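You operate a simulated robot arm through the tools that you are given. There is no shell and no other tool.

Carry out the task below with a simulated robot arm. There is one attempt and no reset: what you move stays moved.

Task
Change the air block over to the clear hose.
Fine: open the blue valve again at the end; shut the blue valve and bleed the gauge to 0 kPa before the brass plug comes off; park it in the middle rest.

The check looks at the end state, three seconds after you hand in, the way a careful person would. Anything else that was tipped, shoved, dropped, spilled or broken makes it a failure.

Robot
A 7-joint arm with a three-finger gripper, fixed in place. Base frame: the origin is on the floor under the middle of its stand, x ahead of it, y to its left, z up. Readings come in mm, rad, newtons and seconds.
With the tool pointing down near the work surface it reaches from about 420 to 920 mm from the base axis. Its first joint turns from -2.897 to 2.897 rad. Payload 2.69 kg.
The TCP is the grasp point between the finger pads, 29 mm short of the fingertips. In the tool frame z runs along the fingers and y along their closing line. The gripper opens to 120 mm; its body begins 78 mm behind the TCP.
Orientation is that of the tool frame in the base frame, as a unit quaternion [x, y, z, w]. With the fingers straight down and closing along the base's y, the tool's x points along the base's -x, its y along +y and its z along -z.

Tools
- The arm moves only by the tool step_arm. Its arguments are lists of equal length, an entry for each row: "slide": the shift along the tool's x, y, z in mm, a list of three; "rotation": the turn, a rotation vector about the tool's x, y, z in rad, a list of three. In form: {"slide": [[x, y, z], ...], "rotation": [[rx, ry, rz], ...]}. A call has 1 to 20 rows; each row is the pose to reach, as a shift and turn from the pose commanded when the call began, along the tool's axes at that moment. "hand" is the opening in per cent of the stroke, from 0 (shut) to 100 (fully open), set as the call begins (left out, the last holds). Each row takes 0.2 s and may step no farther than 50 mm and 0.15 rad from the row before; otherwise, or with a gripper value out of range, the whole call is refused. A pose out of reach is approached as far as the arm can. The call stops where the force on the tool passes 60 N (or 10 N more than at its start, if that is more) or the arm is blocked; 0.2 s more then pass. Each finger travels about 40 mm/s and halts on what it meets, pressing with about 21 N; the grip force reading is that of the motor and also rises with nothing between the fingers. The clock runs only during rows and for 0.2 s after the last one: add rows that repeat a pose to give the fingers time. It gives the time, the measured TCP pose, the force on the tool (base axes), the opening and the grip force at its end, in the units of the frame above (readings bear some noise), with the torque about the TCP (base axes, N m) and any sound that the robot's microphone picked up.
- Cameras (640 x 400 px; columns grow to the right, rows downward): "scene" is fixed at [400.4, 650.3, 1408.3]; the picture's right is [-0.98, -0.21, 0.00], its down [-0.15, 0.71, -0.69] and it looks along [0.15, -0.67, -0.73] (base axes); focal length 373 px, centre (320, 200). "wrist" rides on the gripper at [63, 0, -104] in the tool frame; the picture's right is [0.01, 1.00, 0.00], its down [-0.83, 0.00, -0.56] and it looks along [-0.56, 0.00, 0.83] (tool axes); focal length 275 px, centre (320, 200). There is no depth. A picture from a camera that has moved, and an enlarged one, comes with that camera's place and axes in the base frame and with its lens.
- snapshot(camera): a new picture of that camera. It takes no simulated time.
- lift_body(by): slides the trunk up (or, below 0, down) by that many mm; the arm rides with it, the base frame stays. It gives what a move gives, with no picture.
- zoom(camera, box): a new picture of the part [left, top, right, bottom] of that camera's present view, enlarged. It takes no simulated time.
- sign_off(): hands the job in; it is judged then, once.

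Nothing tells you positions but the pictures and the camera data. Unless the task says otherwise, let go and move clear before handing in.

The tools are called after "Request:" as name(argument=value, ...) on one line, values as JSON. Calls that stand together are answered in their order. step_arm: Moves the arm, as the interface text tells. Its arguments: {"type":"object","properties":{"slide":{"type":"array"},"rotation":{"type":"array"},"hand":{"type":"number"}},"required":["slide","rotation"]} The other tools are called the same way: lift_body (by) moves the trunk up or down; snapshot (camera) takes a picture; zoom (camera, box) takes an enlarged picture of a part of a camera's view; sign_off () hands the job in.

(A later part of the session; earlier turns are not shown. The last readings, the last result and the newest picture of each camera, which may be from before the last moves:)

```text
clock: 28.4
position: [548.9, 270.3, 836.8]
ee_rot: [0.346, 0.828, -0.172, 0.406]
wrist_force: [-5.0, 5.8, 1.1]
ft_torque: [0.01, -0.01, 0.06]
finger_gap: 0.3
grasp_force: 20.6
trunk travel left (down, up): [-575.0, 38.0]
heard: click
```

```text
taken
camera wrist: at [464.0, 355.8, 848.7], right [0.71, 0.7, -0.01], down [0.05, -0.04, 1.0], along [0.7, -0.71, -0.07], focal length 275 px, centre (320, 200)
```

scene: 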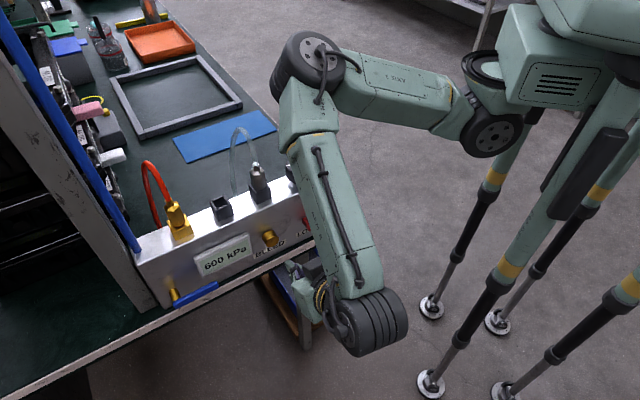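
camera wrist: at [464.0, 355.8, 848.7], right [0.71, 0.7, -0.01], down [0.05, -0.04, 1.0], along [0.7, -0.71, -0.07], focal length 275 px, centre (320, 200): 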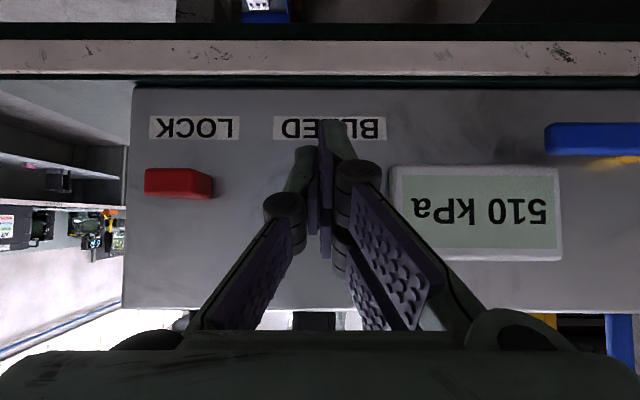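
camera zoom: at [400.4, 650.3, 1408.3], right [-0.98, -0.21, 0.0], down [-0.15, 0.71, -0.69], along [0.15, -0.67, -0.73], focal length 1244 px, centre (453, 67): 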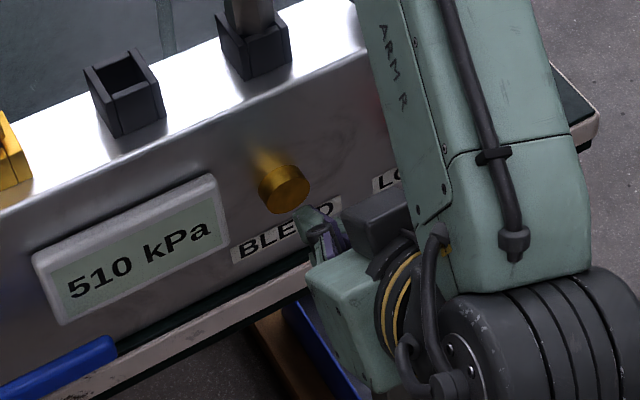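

It clicked and the gauge is falling, now 510 kPa. I'll hold the button.

Request:
step_arm(slide=[[0, 0, 0], [0, 0, 0], [0, 0, 0], [0, 0, 0], [0, 0, 0], [0, 0, 0], [0, 0, 0], [0, 0, 0], [0, 0, 0], [0, 0, 0]], rotation=[[0, 0, 0], [0, 0, 0], [0, 0, 0], [0, 0, 0], [0, 0, 0], [0, 0, 0], [0, 0, 0], [0, 0, 0], [0, 0, 0], [0, 0, 0]])

Request:
zoom(camera="scene", box=[200, 180, 360, 300])

```text
clock: 30.6
position: [549.8, 268.8, 835.5]
ee_rot: [0.346, 0.828, -0.171, 0.407]
wrist_force: [-8.5, 8.3, 3.0]
ft_torque: [-0.03, -0.12, 0.1]
finger_gap: 0.0
grasp_force: 20.5
trunk travel left (down, up): [-575.0, 38.0]
```

```text
3.33 times, centred on (280, 240) of scene
camera zoom: at [400.4, 650.3, 1408.3], right [-0.98, -0.21, 0.0], down [-0.15, 0.71, -0.69], along [0.15, -0.67, -0.73], focal length 1244 px, centre (453, 67)
```

zoom: 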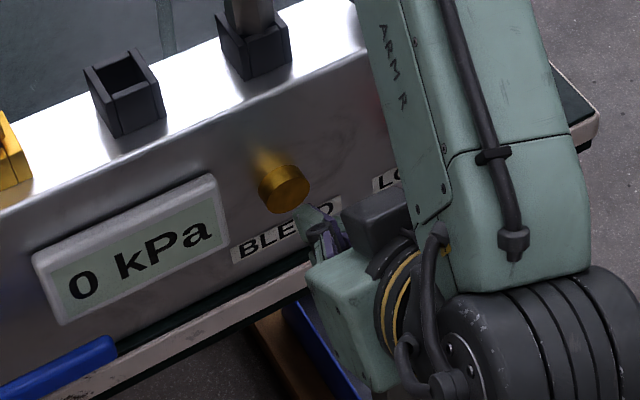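

The gauge reads 0 kPa. I'll release the button straight back, raise the trunk for more headroom, and confirm the gauge stays at 0.

Request:
step_arm(slide=[[12, 0, -16], [24, 0, -32], [37, 0, -47], [37, 0, -47]], rotation=[[0, 0, 0], [0, 0, 0], [0, 0, 0], [0, 0, 0]])

Request:
lift_body(by=37)

Request:
zoom(camera="scene", box=[130, 130, 360, 320])

```text
clock: 31.6
position: [507.3, 311.3, 836.1]
ee_rot: [0.346, 0.828, -0.172, 0.407]
wrist_force: [0.5, 0.2, 0.0]
ft_torque: [-0.02, -0.01, 0.02]
finger_gap: 0.0
grasp_force: 21.5
trunk travel left (down, up): [-575.0, 38.0]
```

```text
clock: 32.4
position: [508.6, 310.8, 872.3]
ee_rot: [0.346, 0.827, -0.172, 0.407]
wrist_force: [0.2, -0.6, -0.7]
ft_torque: [0.01, -0.02, -0.01]
finger_gap: 0.2
grasp_force: 21.0
trunk travel left (down, up): [-612.0, 1.0]
```

```text
2.11 times, centred on (245, 225) of scene
camera zoom: at [400.4, 650.3, 1408.3], right [-0.98, -0.21, 0.0], down [-0.15, 0.71, -0.69], along [0.15, -0.67, -0.73], focal length 786 px, centre (478, 147)
```

zoom: 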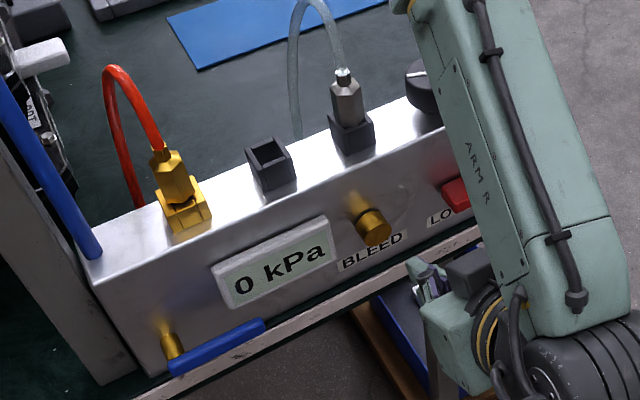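

The gauge holds at 0 kPa with the valve shut. Now I'll open the fingers partway and go in front of the brass plug to view it between the fingers.

Request:
step_arm(slide=[[-24, 36, -15], [-48, 73, -30], [-72, 109, -46], [-96, 145, -61], [-96, 145, -61], [-96, 145, -61]], rotation=[[0, 0, 0], [0, 0, 0], [0, 0, 0], [0, 0, 0], [0, 0, 0], [0, 0, 0]], hand=42)

Request:
snapshot(camera="wrist")

Request:
zoom(camera="wrist", box=[220, 80, 420, 230])

Request:
zoom(camera="scene", box=[130, 130, 300, 280])

```text
clock: 33.8
position: [619.4, 405.2, 987.8]
ee_rot: [0.346, 0.828, -0.172, 0.406]
wrist_force: [-1.2, 1.0, 0.5]
ft_torque: [0.01, -0.01, -0.02]
finger_gap: 50.4
grasp_force: 0.1
trunk travel left (down, up): [-612.0, 1.0]
```

```text
taken
camera wrist: at [534.6, 491.8, 999.9], right [0.71, 0.7, -0.01], down [0.05, -0.04, 1.0], along [0.7, -0.71, -0.07], focal length 275 px, centre (320, 200)
```

wrist: 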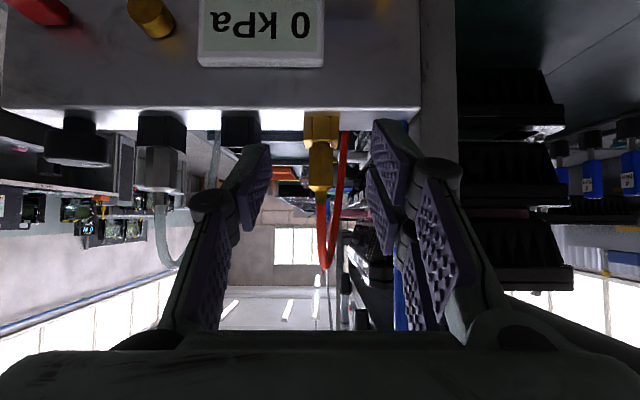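

```text
2.67 times, centred on (320, 155) of wrist
camera zoom: at [534.6, 491.8, 999.9], right [0.71, 0.7, -0.01], down [0.05, -0.04, 1.0], along [0.7, -0.71, -0.07], focal length 734 px, centre (320, 320)
```

zoom: 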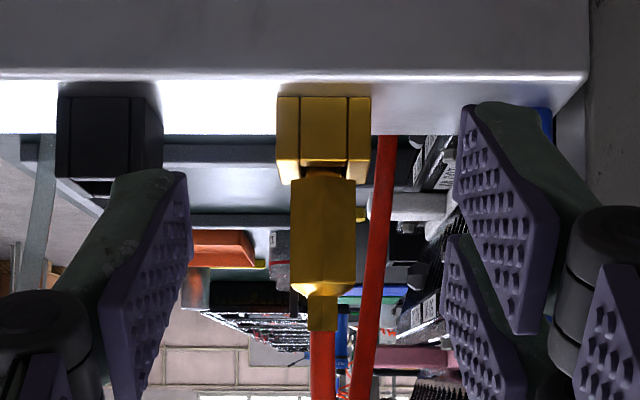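

```text
2.67 times, centred on (215, 205) of scene
camera zoom: at [400.4, 650.3, 1408.3], right [-0.98, -0.21, 0.0], down [-0.15, 0.71, -0.69], along [0.15, -0.67, -0.73], focal length 995 px, centre (600, 187)
```

zoom: 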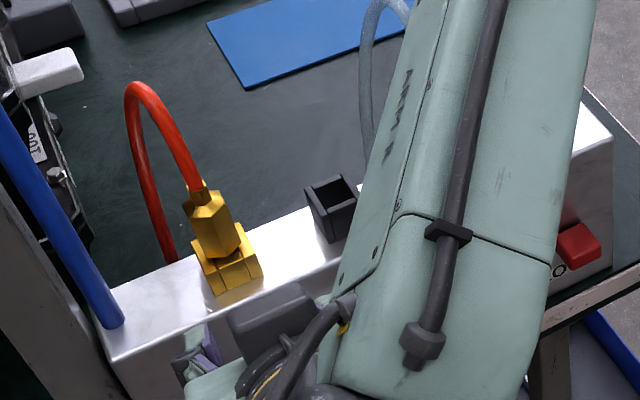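

The plug is centred between the fingers and everything is in plain view. Before gripping I want the block's exact yaw, so I'll zoom on both ends of its top front edge and on the port.

Request:
zoom(camera="wrist", box=[0, 80, 80, 130])

Request:
zoom(camera="wrist", box=[360, 80, 440, 130])

Request:
zoom(camera="wrist", box=[280, 100, 360, 150])

Request:
zoom(camera="wrist", box=[280, 135, 360, 205])

Request:
zoom(camera="wrist", box=[120, 100, 200, 150])

```text
8.00 times, centred on (40, 105) of wrist
camera zoom: at [534.6, 491.8, 999.9], right [0.71, 0.7, -0.01], down [0.05, -0.04, 1.0], along [0.7, -0.71, -0.07], focal length 2202 px, centre (2560, 960)
```

zoom: 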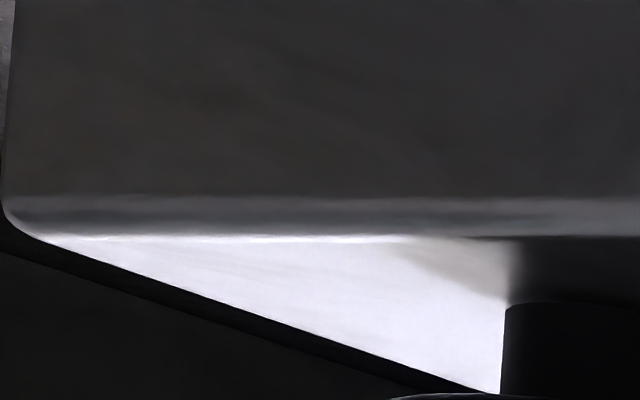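

```text
8.00 times, centred on (400, 105) of wrist
camera zoom: at [534.6, 491.8, 999.9], right [0.71, 0.7, -0.01], down [0.05, -0.04, 1.0], along [0.7, -0.71, -0.07], focal length 2202 px, centre (-320, 960)
```

zoom: 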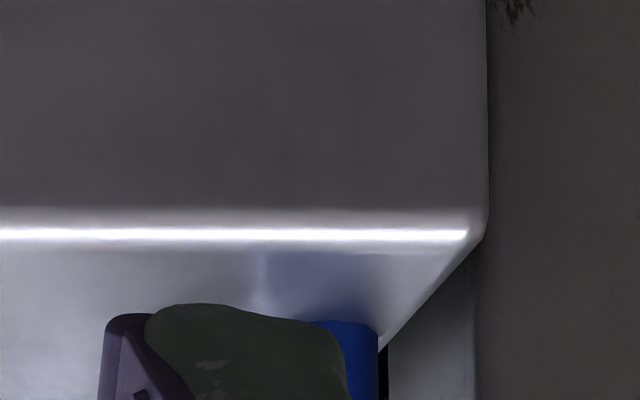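

```text
8.00 times, centred on (320, 125) of wrist
camera zoom: at [534.6, 491.8, 999.9], right [0.71, 0.7, -0.01], down [0.05, -0.04, 1.0], along [0.7, -0.71, -0.07], focal length 2202 px, centre (320, 800)
```

zoom: 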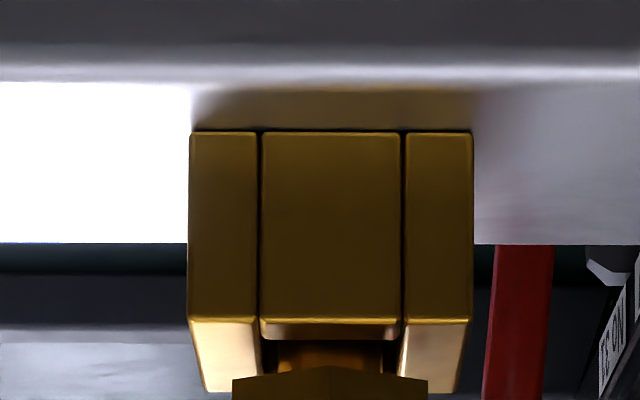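

```text
5.71 times, centred on (320, 170) of wrist
camera zoom: at [534.6, 491.8, 999.9], right [0.71, 0.7, -0.01], down [0.05, -0.04, 1.0], along [0.7, -0.71, -0.07], focal length 1573 px, centre (320, 371)
```

zoom: 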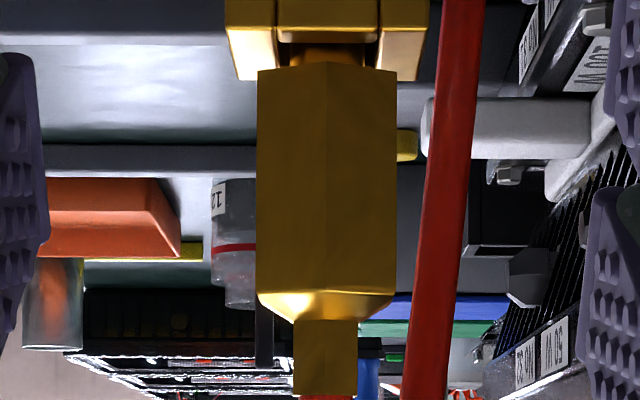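

```text
8.00 times, centred on (160, 125) of wrist
camera zoom: at [534.6, 491.8, 999.9], right [0.71, 0.7, -0.01], down [0.05, -0.04, 1.0], along [0.7, -0.71, -0.07], focal length 2202 px, centre (1600, 800)
```

zoom: 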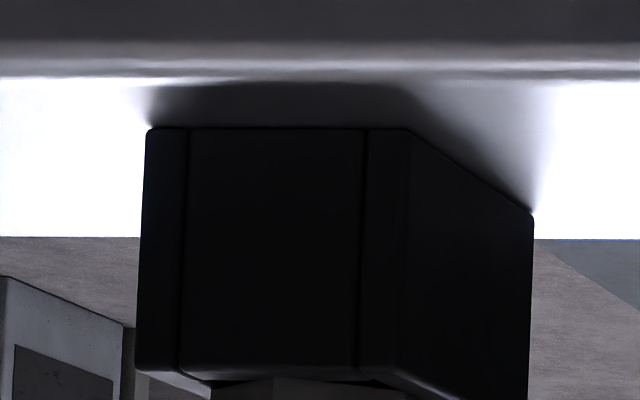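

The block yaw matches the tool within about 0.5°. The brass hex is 22.7 mm across flats, z ≈ 935–971, centred at e ≈ 724 and n ≈ −284, with the port rim at z ≈ 931. I'll slide the open fingers in around it and stop partway to check.

Request:
step_arm(slide=[[-13, 0.2, 25], [-26, 0.4, 50], [-40, 0.7, 75], [-40, 0.7, 75]], rotation=[[0, 0, 0], [0, 0, 0], [0, 0, 0], [0, 0, 0]])

Request:
snapshot(camera="wrist")

Request:
zoom(camera="scene", box=[130, 150, 250, 270])

```text
clock: 34.8
position: [679.1, 346.1, 972.7]
ee_rot: [0.347, 0.828, -0.172, 0.407]
wrist_force: [0.4, -0.8, -0.6]
ft_torque: [-0.03, -0.01, 0.0]
finger_gap: 50.6
grasp_force: 0.0
trunk travel left (down, up): [-612.0, 1.0]
```

```text
taken
camera wrist: at [593.6, 432.3, 985.2], right [0.71, 0.7, -0.01], down [0.05, -0.04, 1.0], along [0.7, -0.71, -0.07], focal length 275 px, centre (320, 200)
```

wrist: 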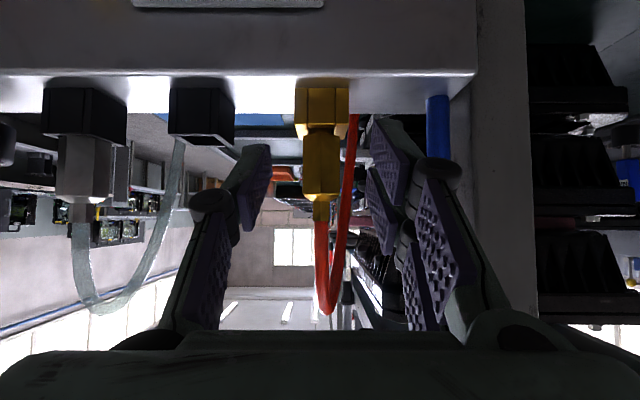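

```text
3.33 times, centred on (190, 210) of scene
camera zoom: at [400.4, 650.3, 1408.3], right [-0.98, -0.21, 0.0], down [-0.15, 0.71, -0.69], along [0.15, -0.67, -0.73], focal length 1244 px, centre (753, 167)
```

zoom: 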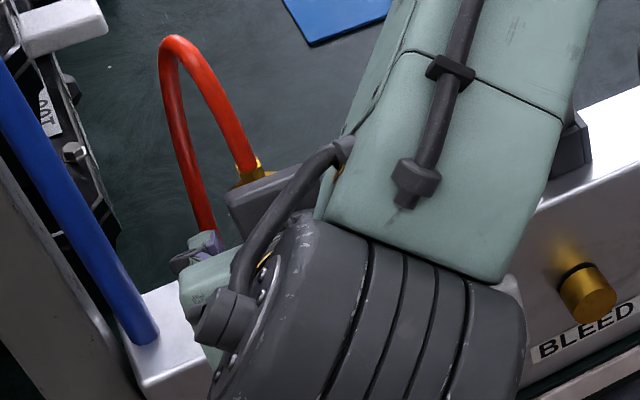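

I'll use the depth change between the two views to nail the plug's distance.

Request:
zoom(camera="wrist", box=[272, 60, 372, 130])

Request:
zoom(camera="wrist", box=[240, 100, 400, 240])

```text
5.71 times, centred on (322, 95) of wrist
camera zoom: at [593.6, 432.3, 985.2], right [0.71, 0.7, -0.01], down [0.05, -0.04, 1.0], along [0.7, -0.71, -0.07], focal length 1573 px, centre (309, 800)
```

zoom: 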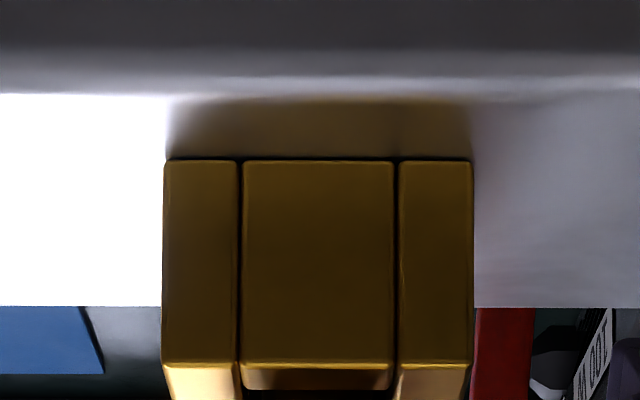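

```text
2.86 times, centred on (320, 170) of wrist
camera zoom: at [593.6, 432.3, 985.2], right [0.71, 0.7, -0.01], down [0.05, -0.04, 1.0], along [0.7, -0.71, -0.07], focal length 786 px, centre (320, 286)
```

zoom: 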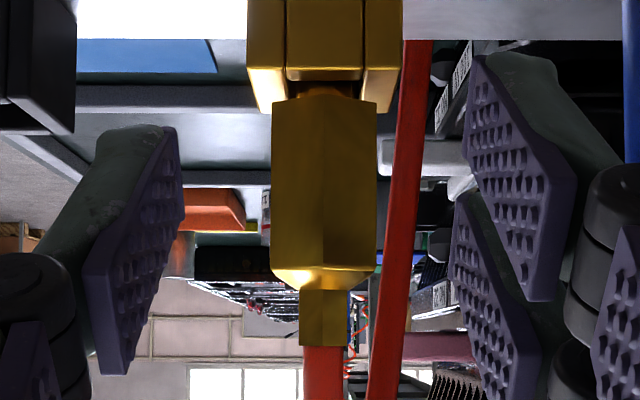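

The plug axis is confirmed at n ≈ −284, e ≈ 724.5. I'll move the last 31 mm in and then close on the hex.

Request:
step_arm(slide=[[-8, 0, 14], [-16, 0, 27.5], [-16, 0, 27.5]], rotation=[[0, 0, 0], [0, 0, 0], [0, 0, 0]])

Request:
zoom(camera="wrist", box=[220, 60, 420, 240])

```text
clock: 35.6
position: [700.5, 324.1, 968.2]
ee_rot: [0.346, 0.828, -0.171, 0.407]
wrist_force: [-0.1, -0.6, 0.4]
ft_torque: [0.02, 0.02, 0.01]
finger_gap: 50.5
grasp_force: 0.1
trunk travel left (down, up): [-612.0, 1.0]
```

```text
2.22 times, centred on (320, 150) of wrist
camera zoom: at [615.6, 410.3, 981.0], right [0.71, 0.7, -0.01], down [0.05, -0.04, 1.0], along [0.7, -0.71, -0.07], focal length 612 px, centre (320, 311)
```

zoom: 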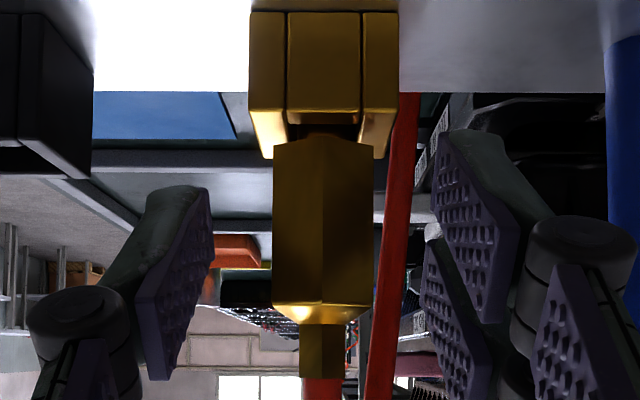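

The fingers straddle the hex as modelled. I'll close the grip.

Request:
step_arm(slide=[[0, 0, 0], [0, 0, 0], [0, 0, 0], [0, 0, 0], [0, 0, 0]], rotation=[[0, 0, 0], [0, 0, 0], [0, 0, 0], [0, 0, 0], [0, 0, 0]], hand=0)

Request:
zoom(camera="wrist", box=[220, 60, 420, 240])

```text
clock: 36.8
position: [701.1, 324.8, 968.7]
ee_rot: [0.347, 0.827, -0.172, 0.408]
wrist_force: [0.8, -0.5, 0.1]
ft_torque: [-0.02, 0.0, 0.01]
finger_gap: 24.7
grasp_force: 21.5
trunk travel left (down, up): [-612.0, 1.0]
```

```text
2.22 times, centred on (320, 150) of wrist
camera zoom: at [615.5, 410.4, 981.0], right [0.71, 0.7, -0.01], down [0.05, -0.04, 1.0], along [0.7, -0.71, -0.07], focal length 612 px, centre (320, 311)
```

zoom: 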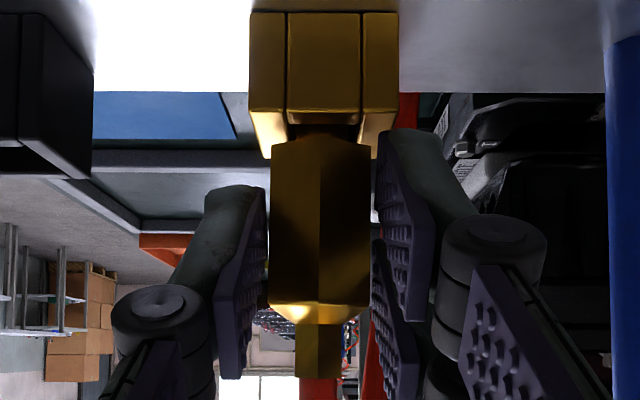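

The hex is gripped (gap 24.7 mm, grip 21 N). I'll pull straight up a few millimetres and watch the force.

Request:
step_arm(slide=[[-2.4, 0, -1.8], [-4.7, 0, -3.7], [-7.1, 0, -5.5]], rotation=[[0, 0, 0], [0, 0, 0], [0, 0, 0]])

Request:
zoom(camera="wrist", box=[220, 60, 420, 240])

```text
clock: 37.6
position: [700.3, 323.9, 977.0]
ee_rot: [0.346, 0.828, -0.172, 0.407]
wrist_force: [-0.9, 0.6, -0.9]
ft_torque: [0.05, 0.03, 0.01]
finger_gap: 24.9
grasp_force: 20.9
trunk travel left (down, up): [-612.0, 1.0]
```

```text
2.22 times, centred on (320, 150) of wrist
camera zoom: at [615.4, 410.0, 989.2], right [0.71, 0.7, -0.01], down [0.05, -0.04, 1.0], along [0.7, -0.71, -0.07], focal length 612 px, centre (320, 311)
```

zoom: 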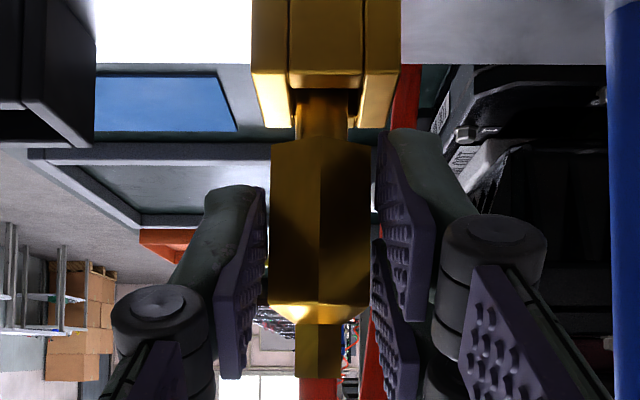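

It slides out freely with no lock resistance. I'll keep lifting.

Request:
step_arm(slide=[[-7.9, 0, -6.1], [-15.8, 0, -12.2], [-20, 0, -15.3]], rotation=[[0, 0, 0], [0, 0, 0], [0, 0, 0]])

Request:
snapshot(camera="wrist")

Request:
zoom(camera="scene", box=[100, 100, 340, 280])

```text
clock: 38.4
position: [701.0, 323.5, 1002.3]
ee_rot: [0.346, 0.828, -0.172, 0.407]
wrist_force: [-0.2, -0.5, -0.9]
ft_torque: [-0.02, 0.0, 0.01]
finger_gap: 25.0
grasp_force: 21.1
trunk travel left (down, up): [-612.0, 1.0]
```

```text
taken
camera wrist: at [615.5, 410.1, 1014.2], right [0.71, 0.7, -0.01], down [0.05, -0.04, 1.0], along [0.7, -0.71, -0.07], focal length 275 px, centre (320, 200)
```

wrist: 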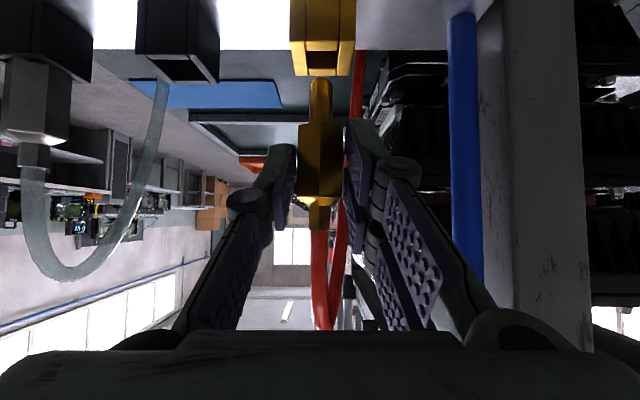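

```text
2.22 times, centred on (220, 190) of scene
camera zoom: at [400.4, 650.3, 1408.3], right [-0.98, -0.21, 0.0], down [-0.15, 0.71, -0.69], along [0.15, -0.67, -0.73], focal length 829 px, centre (542, 222)
```

zoom: 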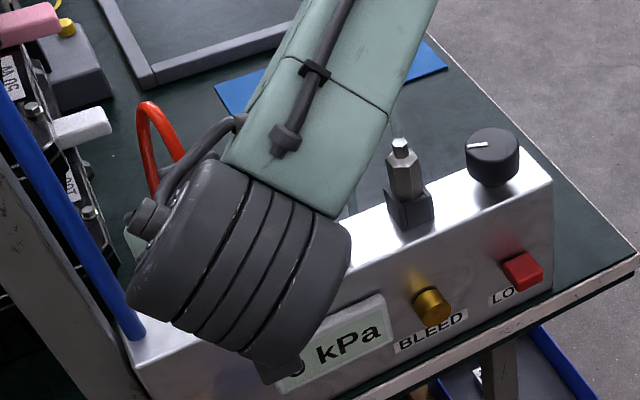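

The plug is clear of the port with its shank tip at z ≈ 943. I'll raise it a little more, then traverse to above the middle rest at e ≈ 650.

Request:
step_arm(slide=[[-6.3, 0, -4.9], [-7.9, 0, -6.1]], rotation=[[0, 0, 0], [0, 0, 0]])

Request:
step_arm(slide=[[0, -15, 0], [0, -30, 0], [0, -45, 0], [0, -60, 0], [0, -74.2, 0], [0, -74.2, 0]], rotation=[[0, 0, 0], [0, 0, 0], [0, 0, 0], [0, 0, 0], [0, 0, 0], [0, 0, 0]])

Request:
snapshot(camera="wrist")

Request:
zoom(camera="wrist", box=[260, 0, 380, 120])

Request:
zoom(camera="wrist", box=[60, 0, 240, 160])

Request:
snapshot(camera="scene")

```text
clock: 39.0
position: [700.2, 324.2, 1010.7]
ee_rot: [0.347, 0.827, -0.172, 0.406]
wrist_force: [-0.9, 0.4, -0.1]
ft_torque: [-0.01, -0.05, -0.01]
finger_gap: 24.8
grasp_force: 21.0
trunk travel left (down, up): [-612.0, 1.0]
```

```text
clock: 40.4
position: [651.4, 273.1, 1003.6]
ee_rot: [0.346, 0.828, -0.171, 0.406]
wrist_force: [0.6, 0.0, -0.9]
ft_torque: [0.0, -0.02, 0.0]
finger_gap: 25.0
grasp_force: 21.0
out of reach, approached as far as the arm can: row 5, 6
trunk travel left (down, up): [-612.0, 1.0]
```

```text
taken
camera wrist: at [566.6, 358.6, 1016.9], right [0.71, 0.7, -0.01], down [0.05, -0.05, 1.0], along [0.7, -0.71, -0.07], focal length 275 px, centre (320, 200)
```

wrist: 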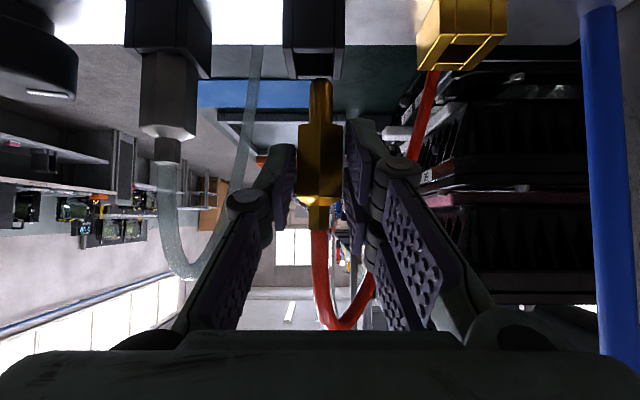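

```text
3.33 times, centred on (320, 60) of wrist
camera zoom: at [566.6, 358.6, 1016.9], right [0.71, 0.7, -0.01], down [0.05, -0.05, 1.0], along [0.7, -0.71, -0.07], focal length 918 px, centre (320, 667)
```

zoom: 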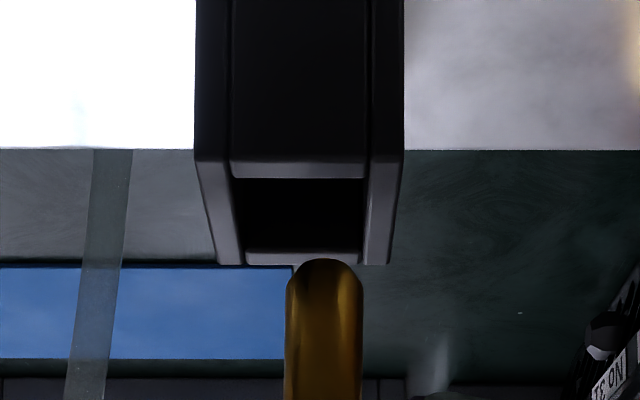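

```text
2.50 times, centred on (150, 80) of wrist
camera zoom: at [566.6, 358.6, 1016.9], right [0.71, 0.7, -0.01], down [0.05, -0.05, 1.0], along [0.7, -0.71, -0.07], focal length 688 px, centre (745, 500)
```

zoom: 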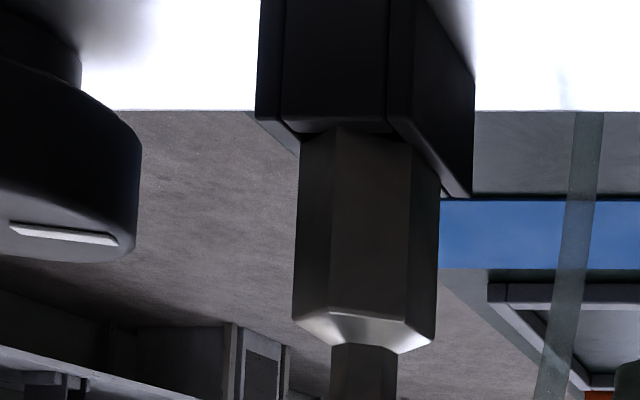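

```text
taken
```

scene: 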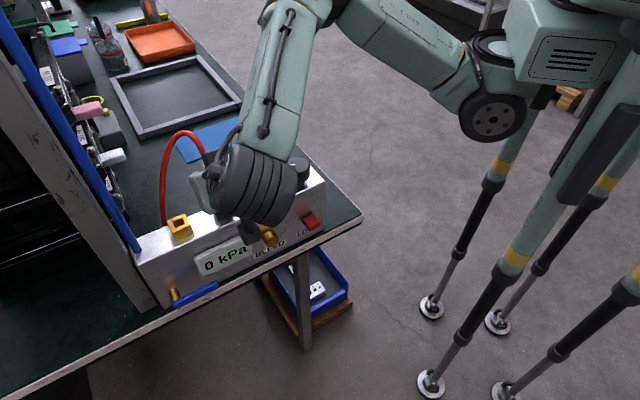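

I'm above the middle rest but about 3.5 mm too far along e, and at the upper edge of reach. The rest centre is e ≈ 649.8, rim z ≈ 938, and the shank tip is at z ≈ 945. I'll trim sideways and go down slightly, then recheck.

Request:
step_arm(slide=[[1.2, -1.8, 0.9], [2.8, -3.5, 2.1], [2.8, -3.5, 2.1]], rotation=[[0, 0, 0], [0, 0, 0], [0, 0, 0]])

Request:
zoom(camera="wrist", box=[260, 0, 380, 120])

Request:
zoom(camera="scene", box=[140, 130, 300, 270])

```text
clock: 41.2
position: [649.5, 269.5, 1000.7]
ee_rot: [0.346, 0.828, -0.171, 0.408]
wrist_force: [0.4, -0.1, -0.5]
ft_torque: [0.01, 0.03, 0.02]
finger_gap: 25.0
grasp_force: 20.6
trunk travel left (down, up): [-612.0, 1.0]
```

```text
3.33 times, centred on (320, 60) of wrist
camera zoom: at [564.5, 356.4, 1013.2], right [0.71, 0.7, -0.01], down [0.05, -0.04, 1.0], along [0.7, -0.71, -0.07], focal length 918 px, centre (320, 667)
```

zoom: 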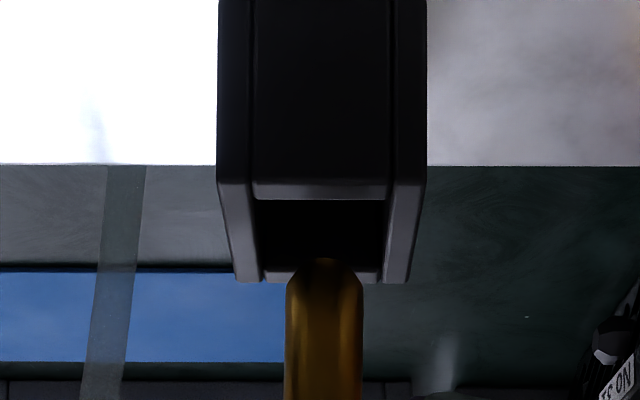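

```text
2.86 times, centred on (220, 200) of scene
camera zoom: at [400.4, 650.3, 1408.3], right [-0.98, -0.21, 0.0], down [-0.15, 0.71, -0.69], along [0.15, -0.67, -0.73], focal length 1066 px, centre (606, 200)
```

zoom: 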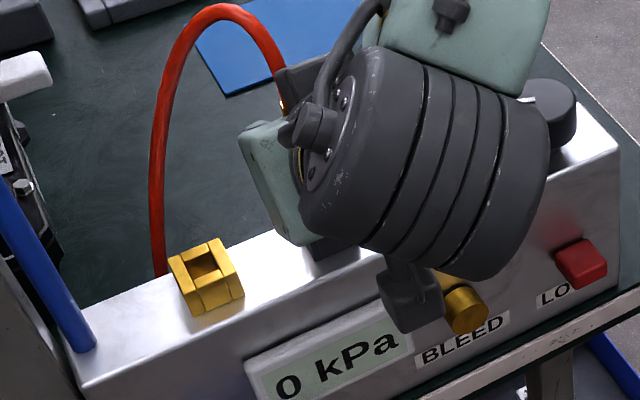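

The shank is centred over the middle rest's hole. I'll lower slowly into it while watching the force.

Request:
step_arm(slide=[[2, 0, 1.5], [4, 0, 3.1], [5.9, 0, 4.6], [7.9, 0, 6.1], [9.9, 0, 7.7]], rotation=[[0, 0, 0], [0, 0, 0], [0, 0, 0], [0, 0, 0], [0, 0, 0]])

Request:
zoom(camera="wrist", box=[240, 0, 400, 140])

```text
clock: 42.4
position: [650.3, 269.5, 987.8]
ee_rot: [0.346, 0.828, -0.171, 0.407]
wrist_force: [0.5, 0.4, 0.9]
ft_torque: [0.0, 0.0, 0.0]
finger_gap: 24.9
grasp_force: 20.5
trunk travel left (down, up): [-612.0, 1.0]
```

```text
2.86 times, centred on (320, 70) of wrist
camera zoom: at [564.6, 356.4, 1000.7], right [0.71, 0.7, -0.01], down [0.05, -0.04, 1.0], along [0.7, -0.71, -0.07], focal length 786 px, centre (320, 571)
```

zoom: 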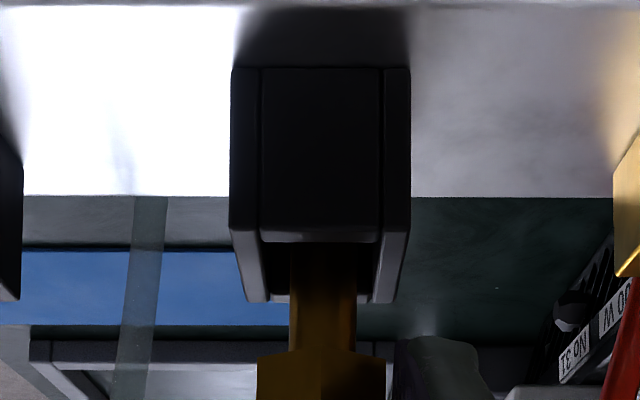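

The shank is in the hole without contact. I'll keep lowering toward the seat.

Request:
step_arm(slide=[[2, 0, 1.5], [4, 0, 3.1], [5.9, 0, 4.6], [7.9, 0, 6.1], [9.9, 0, 7.7]], rotation=[[0, 0, 0], [0, 0, 0], [0, 0, 0], [0, 0, 0], [0, 0, 0]])

Request:
zoom(camera="wrist", box=[240, 0, 400, 140])

```text
clock: 43.6
position: [650.0, 271.1, 976.2]
ee_rot: [0.346, 0.828, -0.171, 0.407]
wrist_force: [0.1, -0.7, -1.4]
ft_torque: [0.0, 0.02, 0.02]
finger_gap: 25.0
grasp_force: 21.0
trunk travel left (down, up): [-612.0, 1.0]
```

```text
2.86 times, centred on (320, 70) of wrist
camera zoom: at [564.5, 356.3, 988.2], right [0.71, 0.7, -0.01], down [0.05, -0.04, 1.0], along [0.7, -0.71, -0.07], focal length 786 px, centre (320, 571)
```

zoom: 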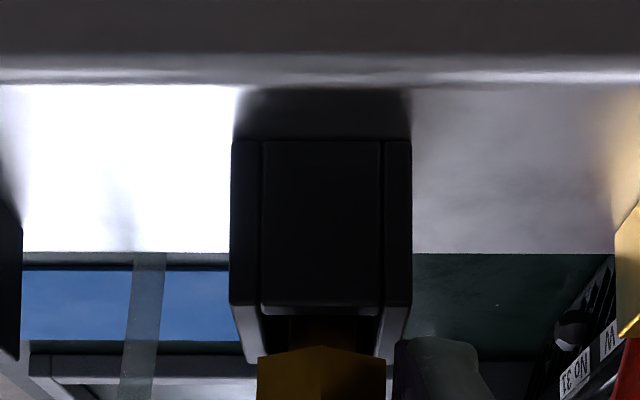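

Request:
step_arm(slide=[[0.8, 0, 0.6], [1.6, 0, 1.2], [2.4, 0, 1.8]], rotation=[[0, 0, 0], [0, 0, 0], [0, 0, 0]])

Request:
zoom(camera="wrist", box=[240, 20, 400, 160])

```text
clock: 44.4
position: [648.6, 270.7, 972.3]
ee_rot: [0.346, 0.828, -0.171, 0.407]
wrist_force: [0.7, -1.0, -0.4]
ft_torque: [0.02, -0.01, -0.02]
finger_gap: 25.0
grasp_force: 21.2
trunk travel left (down, up): [-612.0, 1.0]
```

```text
2.86 times, centred on (320, 90) of wrist
camera zoom: at [564.3, 356.3, 985.1], right [0.71, 0.7, -0.01], down [0.05, -0.04, 1.0], along [0.7, -0.71, -0.07], focal length 786 px, centre (320, 514)
```

zoom: 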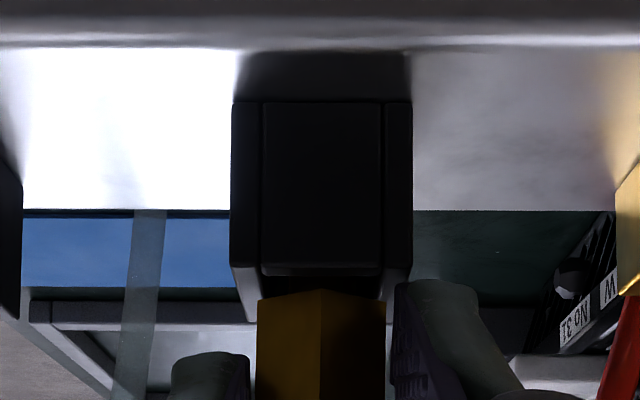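

Request:
step_arm(slide=[[0.8, 0, 0.6], [1.6, 0, 1.2]], rotation=[[0, 0, 0], [0, 0, 0]])

Request:
zoom(camera="wrist", box=[270, 60, 370, 140])

Request:
zoom(camera="wrist", box=[60, 20, 220, 160])

```text
clock: 45.0
position: [647.7, 270.3, 971.6]
ee_rot: [0.347, 0.827, -0.171, 0.407]
wrist_force: [-0.4, 2.8, 10.5]
ft_torque: [0.08, -0.14, 0.04]
finger_gap: 24.8
grasp_force: 20.8
trunk travel left (down, up): [-612.0, 1.0]
```

```text
5.00 times, centred on (320, 100) of wrist
camera zoom: at [564.2, 356.3, 984.7], right [0.71, 0.7, 0.0], down [0.05, -0.04, 1.0], along [0.7, -0.71, -0.06], focal length 1376 px, centre (320, 700)
```

zoom: 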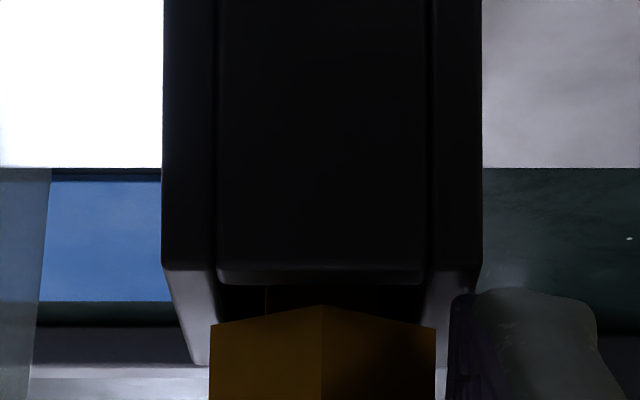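

```text
2.86 times, centred on (140, 90) of wrist
camera zoom: at [564.2, 356.3, 984.7], right [0.71, 0.7, 0.0], down [0.05, -0.04, 1.0], along [0.7, -0.71, -0.06], focal length 786 px, centre (834, 514)
```

zoom: 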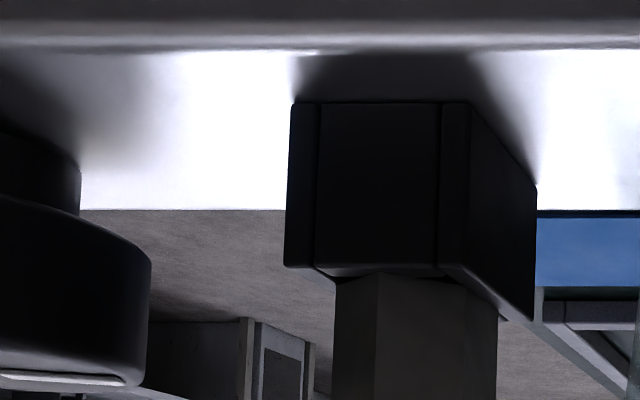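

There's a 10 N contact at z ≈ 971.6, which looks like a fingertip touching the rest's rim with the hex about 2 mm above it. I'll ease up slightly to take off the load, then open so the plug settles.

Request:
step_arm(slide=[[-1.0, 0, -0.8]], rotation=[[0, 0, 0]])

Request:
step_arm(slide=[[0, 0, 0], [0, 0, 0], [0, 0, 0], [0, 0, 0]], rotation=[[0, 0, 0], [0, 0, 0], [0, 0, 0], [0, 0, 0]], hand=42)

Request:
zoom(camera="wrist", box=[220, 40, 420, 220])

```text
clock: 45.4
position: [649.3, 270.7, 973.2]
ee_rot: [0.347, 0.827, -0.172, 0.407]
wrist_force: [1.9, 2.1, 9.6]
ft_torque: [0.15, -0.23, 0.01]
finger_gap: 24.8
grasp_force: 20.5
trunk travel left (down, up): [-612.0, 1.0]
```

```text
clock: 46.4
position: [649.0, 269.9, 971.6]
ee_rot: [0.346, 0.828, -0.171, 0.406]
wrist_force: [-0.6, 0.0, 1.3]
ft_torque: [-0.01, -0.05, 0.0]
finger_gap: 50.3
grasp_force: 0.1
trunk travel left (down, up): [-612.0, 1.0]
```

```text
2.22 times, centred on (320, 130) of wrist
camera zoom: at [564.6, 356.2, 984.3], right [0.71, 0.7, -0.01], down [0.05, -0.04, 1.0], along [0.7, -0.71, -0.07], focal length 612 px, centre (320, 356)
```

zoom: 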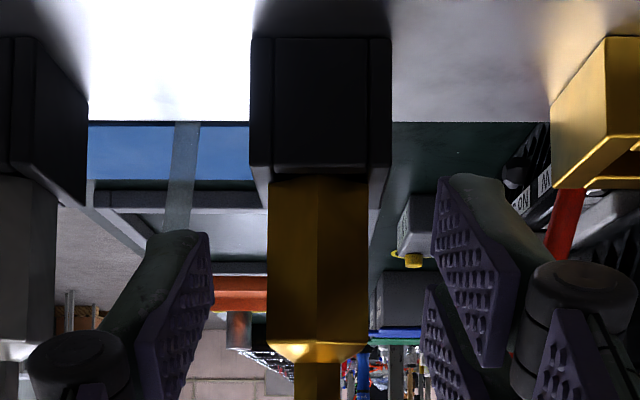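

The brass plug has settled upright in the middle rest with its hex on the rim. I'll back straight out with the fingers open.

Request:
step_arm(slide=[[9.2, 0, -11.9], [18.4, 0, -23.7], [27.5, 0, -35.6]], rotation=[[0, 0, 0], [0, 0, 0], [0, 0, 0]])

Request:
snapshot(camera="wrist")

Request:
snapshot(camera="scene")

```text
clock: 47.2
position: [618.4, 301.1, 973.6]
ee_rot: [0.346, 0.828, -0.172, 0.407]
wrist_force: [-0.5, 0.7, 0.6]
ft_torque: [-0.03, -0.03, 0.02]
finger_gap: 50.4
grasp_force: 0.1
trunk travel left (down, up): [-612.0, 1.0]
```

```text
taken
camera wrist: at [533.4, 388.2, 984.6], right [0.71, 0.7, -0.01], down [0.05, -0.04, 1.0], along [0.7, -0.71, -0.07], focal length 275 px, centre (320, 200)
```

wrist: 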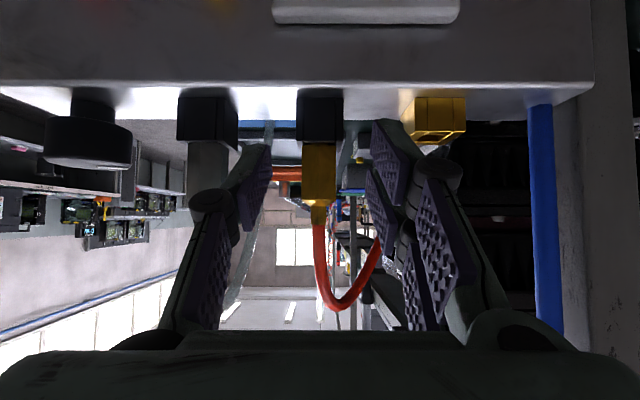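

```text
taken
```

scene: 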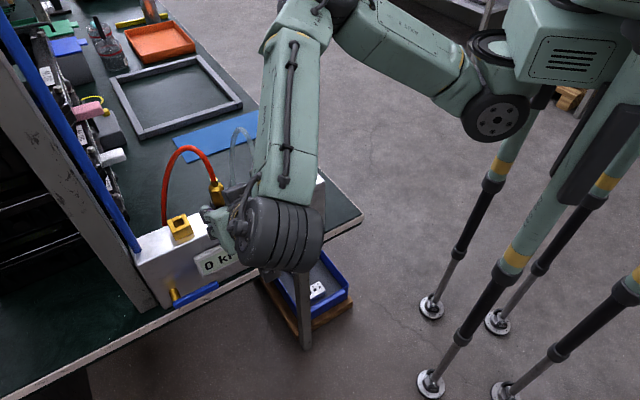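

I'm clear of the brass plug. I'll back off a bit more and shift along to in front of the clear-hose plug at e ≈ 576.

Request:
step_arm(slide=[[9, 0, -12], [15.3, 0, -19.8], [15.3, -25, -19.8], [15.3, -50, -19.8], [15.3, -74.5, -19.8], [15.3, -74.5, -19.8]], rotation=[[0, 0, 0], [0, 0, 0], [0, 0, 0], [0, 0, 0], [0, 0, 0], [0, 0, 0]])

Request:
snapshot(camera="wrist")

Request:
snapshot(camera="scene")

```text
clock: 48.6
position: [554.2, 269.3, 954.6]
ee_rot: [0.347, 0.828, -0.171, 0.405]
wrist_force: [-0.3, 0.0, 0.1]
ft_torque: [-0.05, 0.02, 0.02]
finger_gap: 50.6
grasp_force: 0.1
out of reach, approached as far as the arm can: row 4, 5, 6
trunk travel left (down, up): [-612.0, 1.0]
```

```text
taken
camera wrist: at [468.4, 355.1, 967.6], right [0.71, 0.7, -0.01], down [0.05, -0.04, 1.0], along [0.7, -0.71, -0.07], focal length 275 px, centre (320, 200)
```

wrist: 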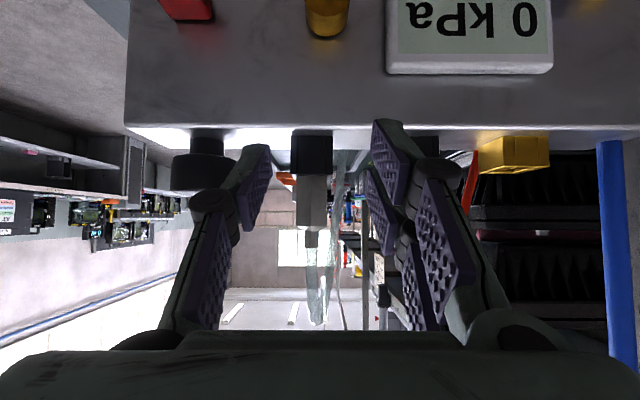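

```text
taken
```

scene: 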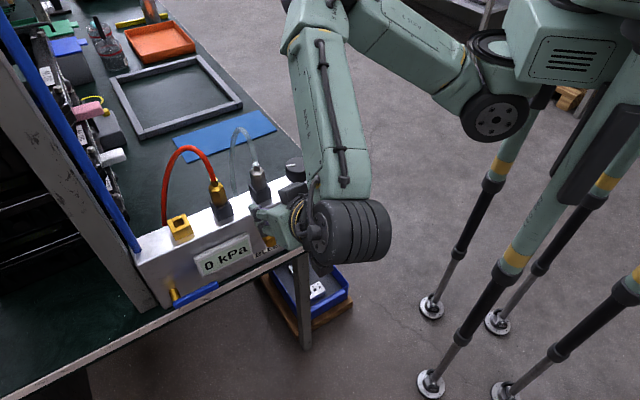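

As expected, the 52° tilt is out of reach this close in, and the arm settled at z ≈ 955 clear of everything. I'll make the hand more upright (about 35° tilt) here in the open, then test height.

Request:
step_arm(slide=[[0, 0, 0], [0, 0, 0], [0, 0, 0], [0, 0, 0]], rotation=[[0, 0.1, 0], [0, 0.2, 0], [0, 0.3, 0], [0, 0.3, 0]])

```text
clock: 49.6
position: [553.3, 269.2, 955.7]
ee_rot: [0.367, 0.88, -0.118, 0.278]
wrist_force: [-0.3, 0.2, 0.2]
ft_torque: [-0.03, 0.03, -0.04]
finger_gap: 50.5
grasp_force: 0.0
trunk travel left (down, up): [-612.0, 1.0]
```

Request:
step_arm(slide=[[-11, -2, -14], [-22, -4, -28], [-34, -5.6, -42], [-34, -5.6, -42]], rotation=[[0, 0, 0], [0, 0, 0], [0, 0, 0], [0, 0, 0]])

Request:
snapshot(camera="wrist")

Request:
snapshot(camera="scene")

```text
clock: 50.6
position: [551.1, 263.5, 1009.3]
ee_rot: [0.369, 0.879, -0.118, 0.278]
wrist_force: [-0.7, 0.5, 0.3]
ft_torque: [0.01, 0.02, -0.02]
finger_gap: 50.6
grasp_force: 0.1
trunk travel left (down, up): [-612.0, 1.0]
```

```text
taken
camera wrist: at [473.4, 342.6, 1056.1], right [0.71, 0.7, -0.01], down [0.26, -0.25, 0.93], along [0.66, -0.66, -0.36], focal length 275 px, centre (320, 200)
```

wrist: 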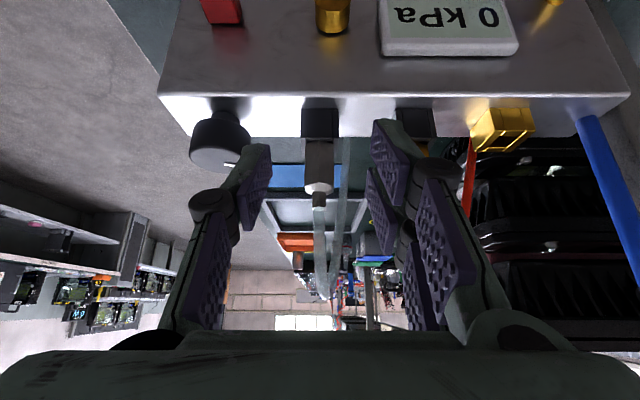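

```text
taken
```

scene: 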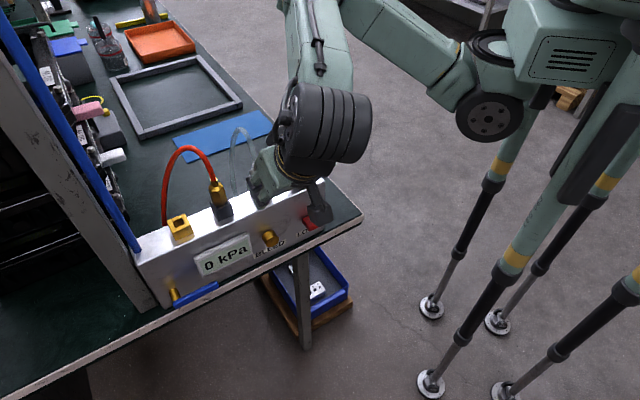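

The 35° tilt reaches z ≈ 1009 here, and the clear plug is between the fingers. I'll zoom in to centre on it.

Request:
zoom(camera="wrist", box=[260, 85, 380, 225])

Request:
zoom(camera="scene", box=[150, 110, 310, 250])

```text
2.86 times, centred on (320, 155) of wrist
camera zoom: at [473.4, 342.6, 1056.1], right [0.71, 0.7, -0.01], down [0.26, -0.25, 0.93], along [0.66, -0.66, -0.36], focal length 786 px, centre (320, 329)
```

zoom: 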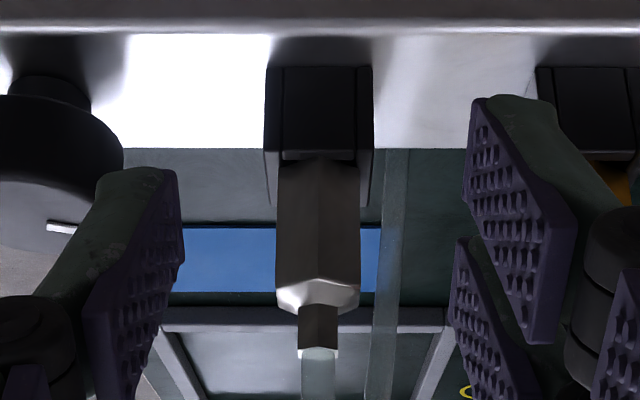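

```text
2.86 times, centred on (230, 180) of scene
camera zoom: at [400.4, 650.3, 1408.3], right [-0.98, -0.21, 0.0], down [-0.15, 0.71, -0.69], along [0.15, -0.67, -0.73], focal length 1066 px, centre (577, 257)
```

zoom: 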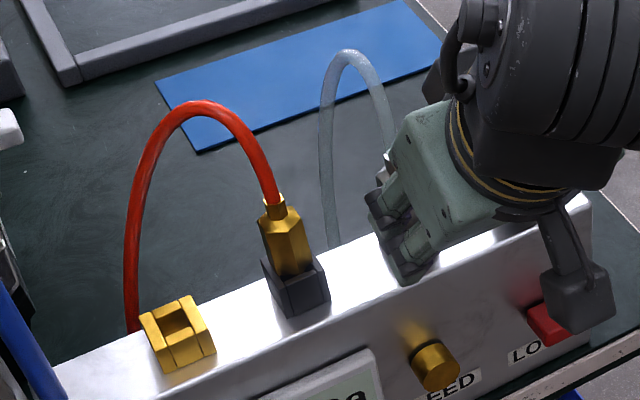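

The brass plug sits well in the middle rest. The clear plug's axis is at e ≈ 575, within 1 mm of the finger centre. I'll move down and in around it, with one check on the way.

Request:
step_arm(slide=[[-8, -0.2, 14], [-16, -0.3, 28], [-24, -0.4, 43], [-24, -0.4, 43]], rotation=[[0, 0, 0], [0, 0, 0], [0, 0, 0], [0, 0, 0]])

Request:
snapshot(camera="wrist")

Request:
zoom(camera="scene", box=[150, 110, 310, 250])

```text
clock: 51.6
position: [582.5, 231.8, 988.0]
ee_rot: [0.369, 0.879, -0.119, 0.278]
wrist_force: [0.6, 0.8, 0.0]
ft_torque: [0.03, 0.03, -0.04]
finger_gap: 50.3
grasp_force: 0.0
trunk travel left (down, up): [-612.0, 1.0]
```

```text
taken
camera wrist: at [504.1, 310.3, 1035.5], right [0.71, 0.7, -0.01], down [0.26, -0.25, 0.93], along [0.66, -0.66, -0.36], focal length 275 px, centre (320, 200)
```

wrist: 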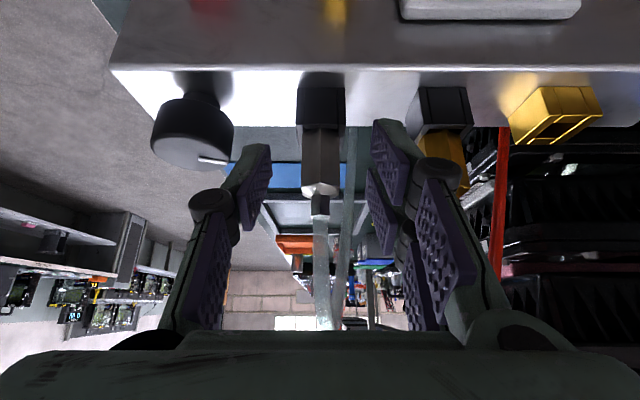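

```text
2.86 times, centred on (230, 180) of scene
camera zoom: at [400.4, 650.3, 1408.3], right [-0.98, -0.21, 0.0], down [-0.15, 0.71, -0.69], along [0.15, -0.67, -0.73], focal length 1066 px, centre (577, 257)
```

zoom: 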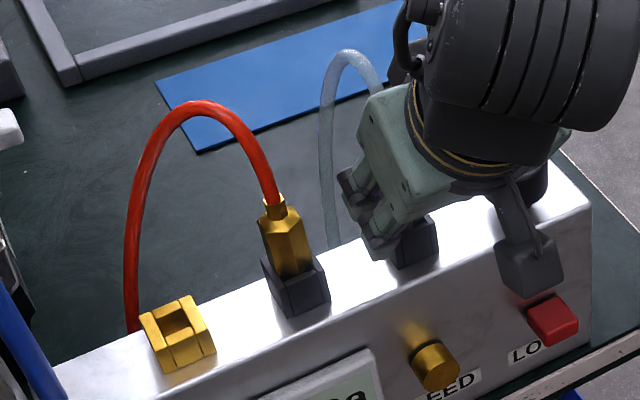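

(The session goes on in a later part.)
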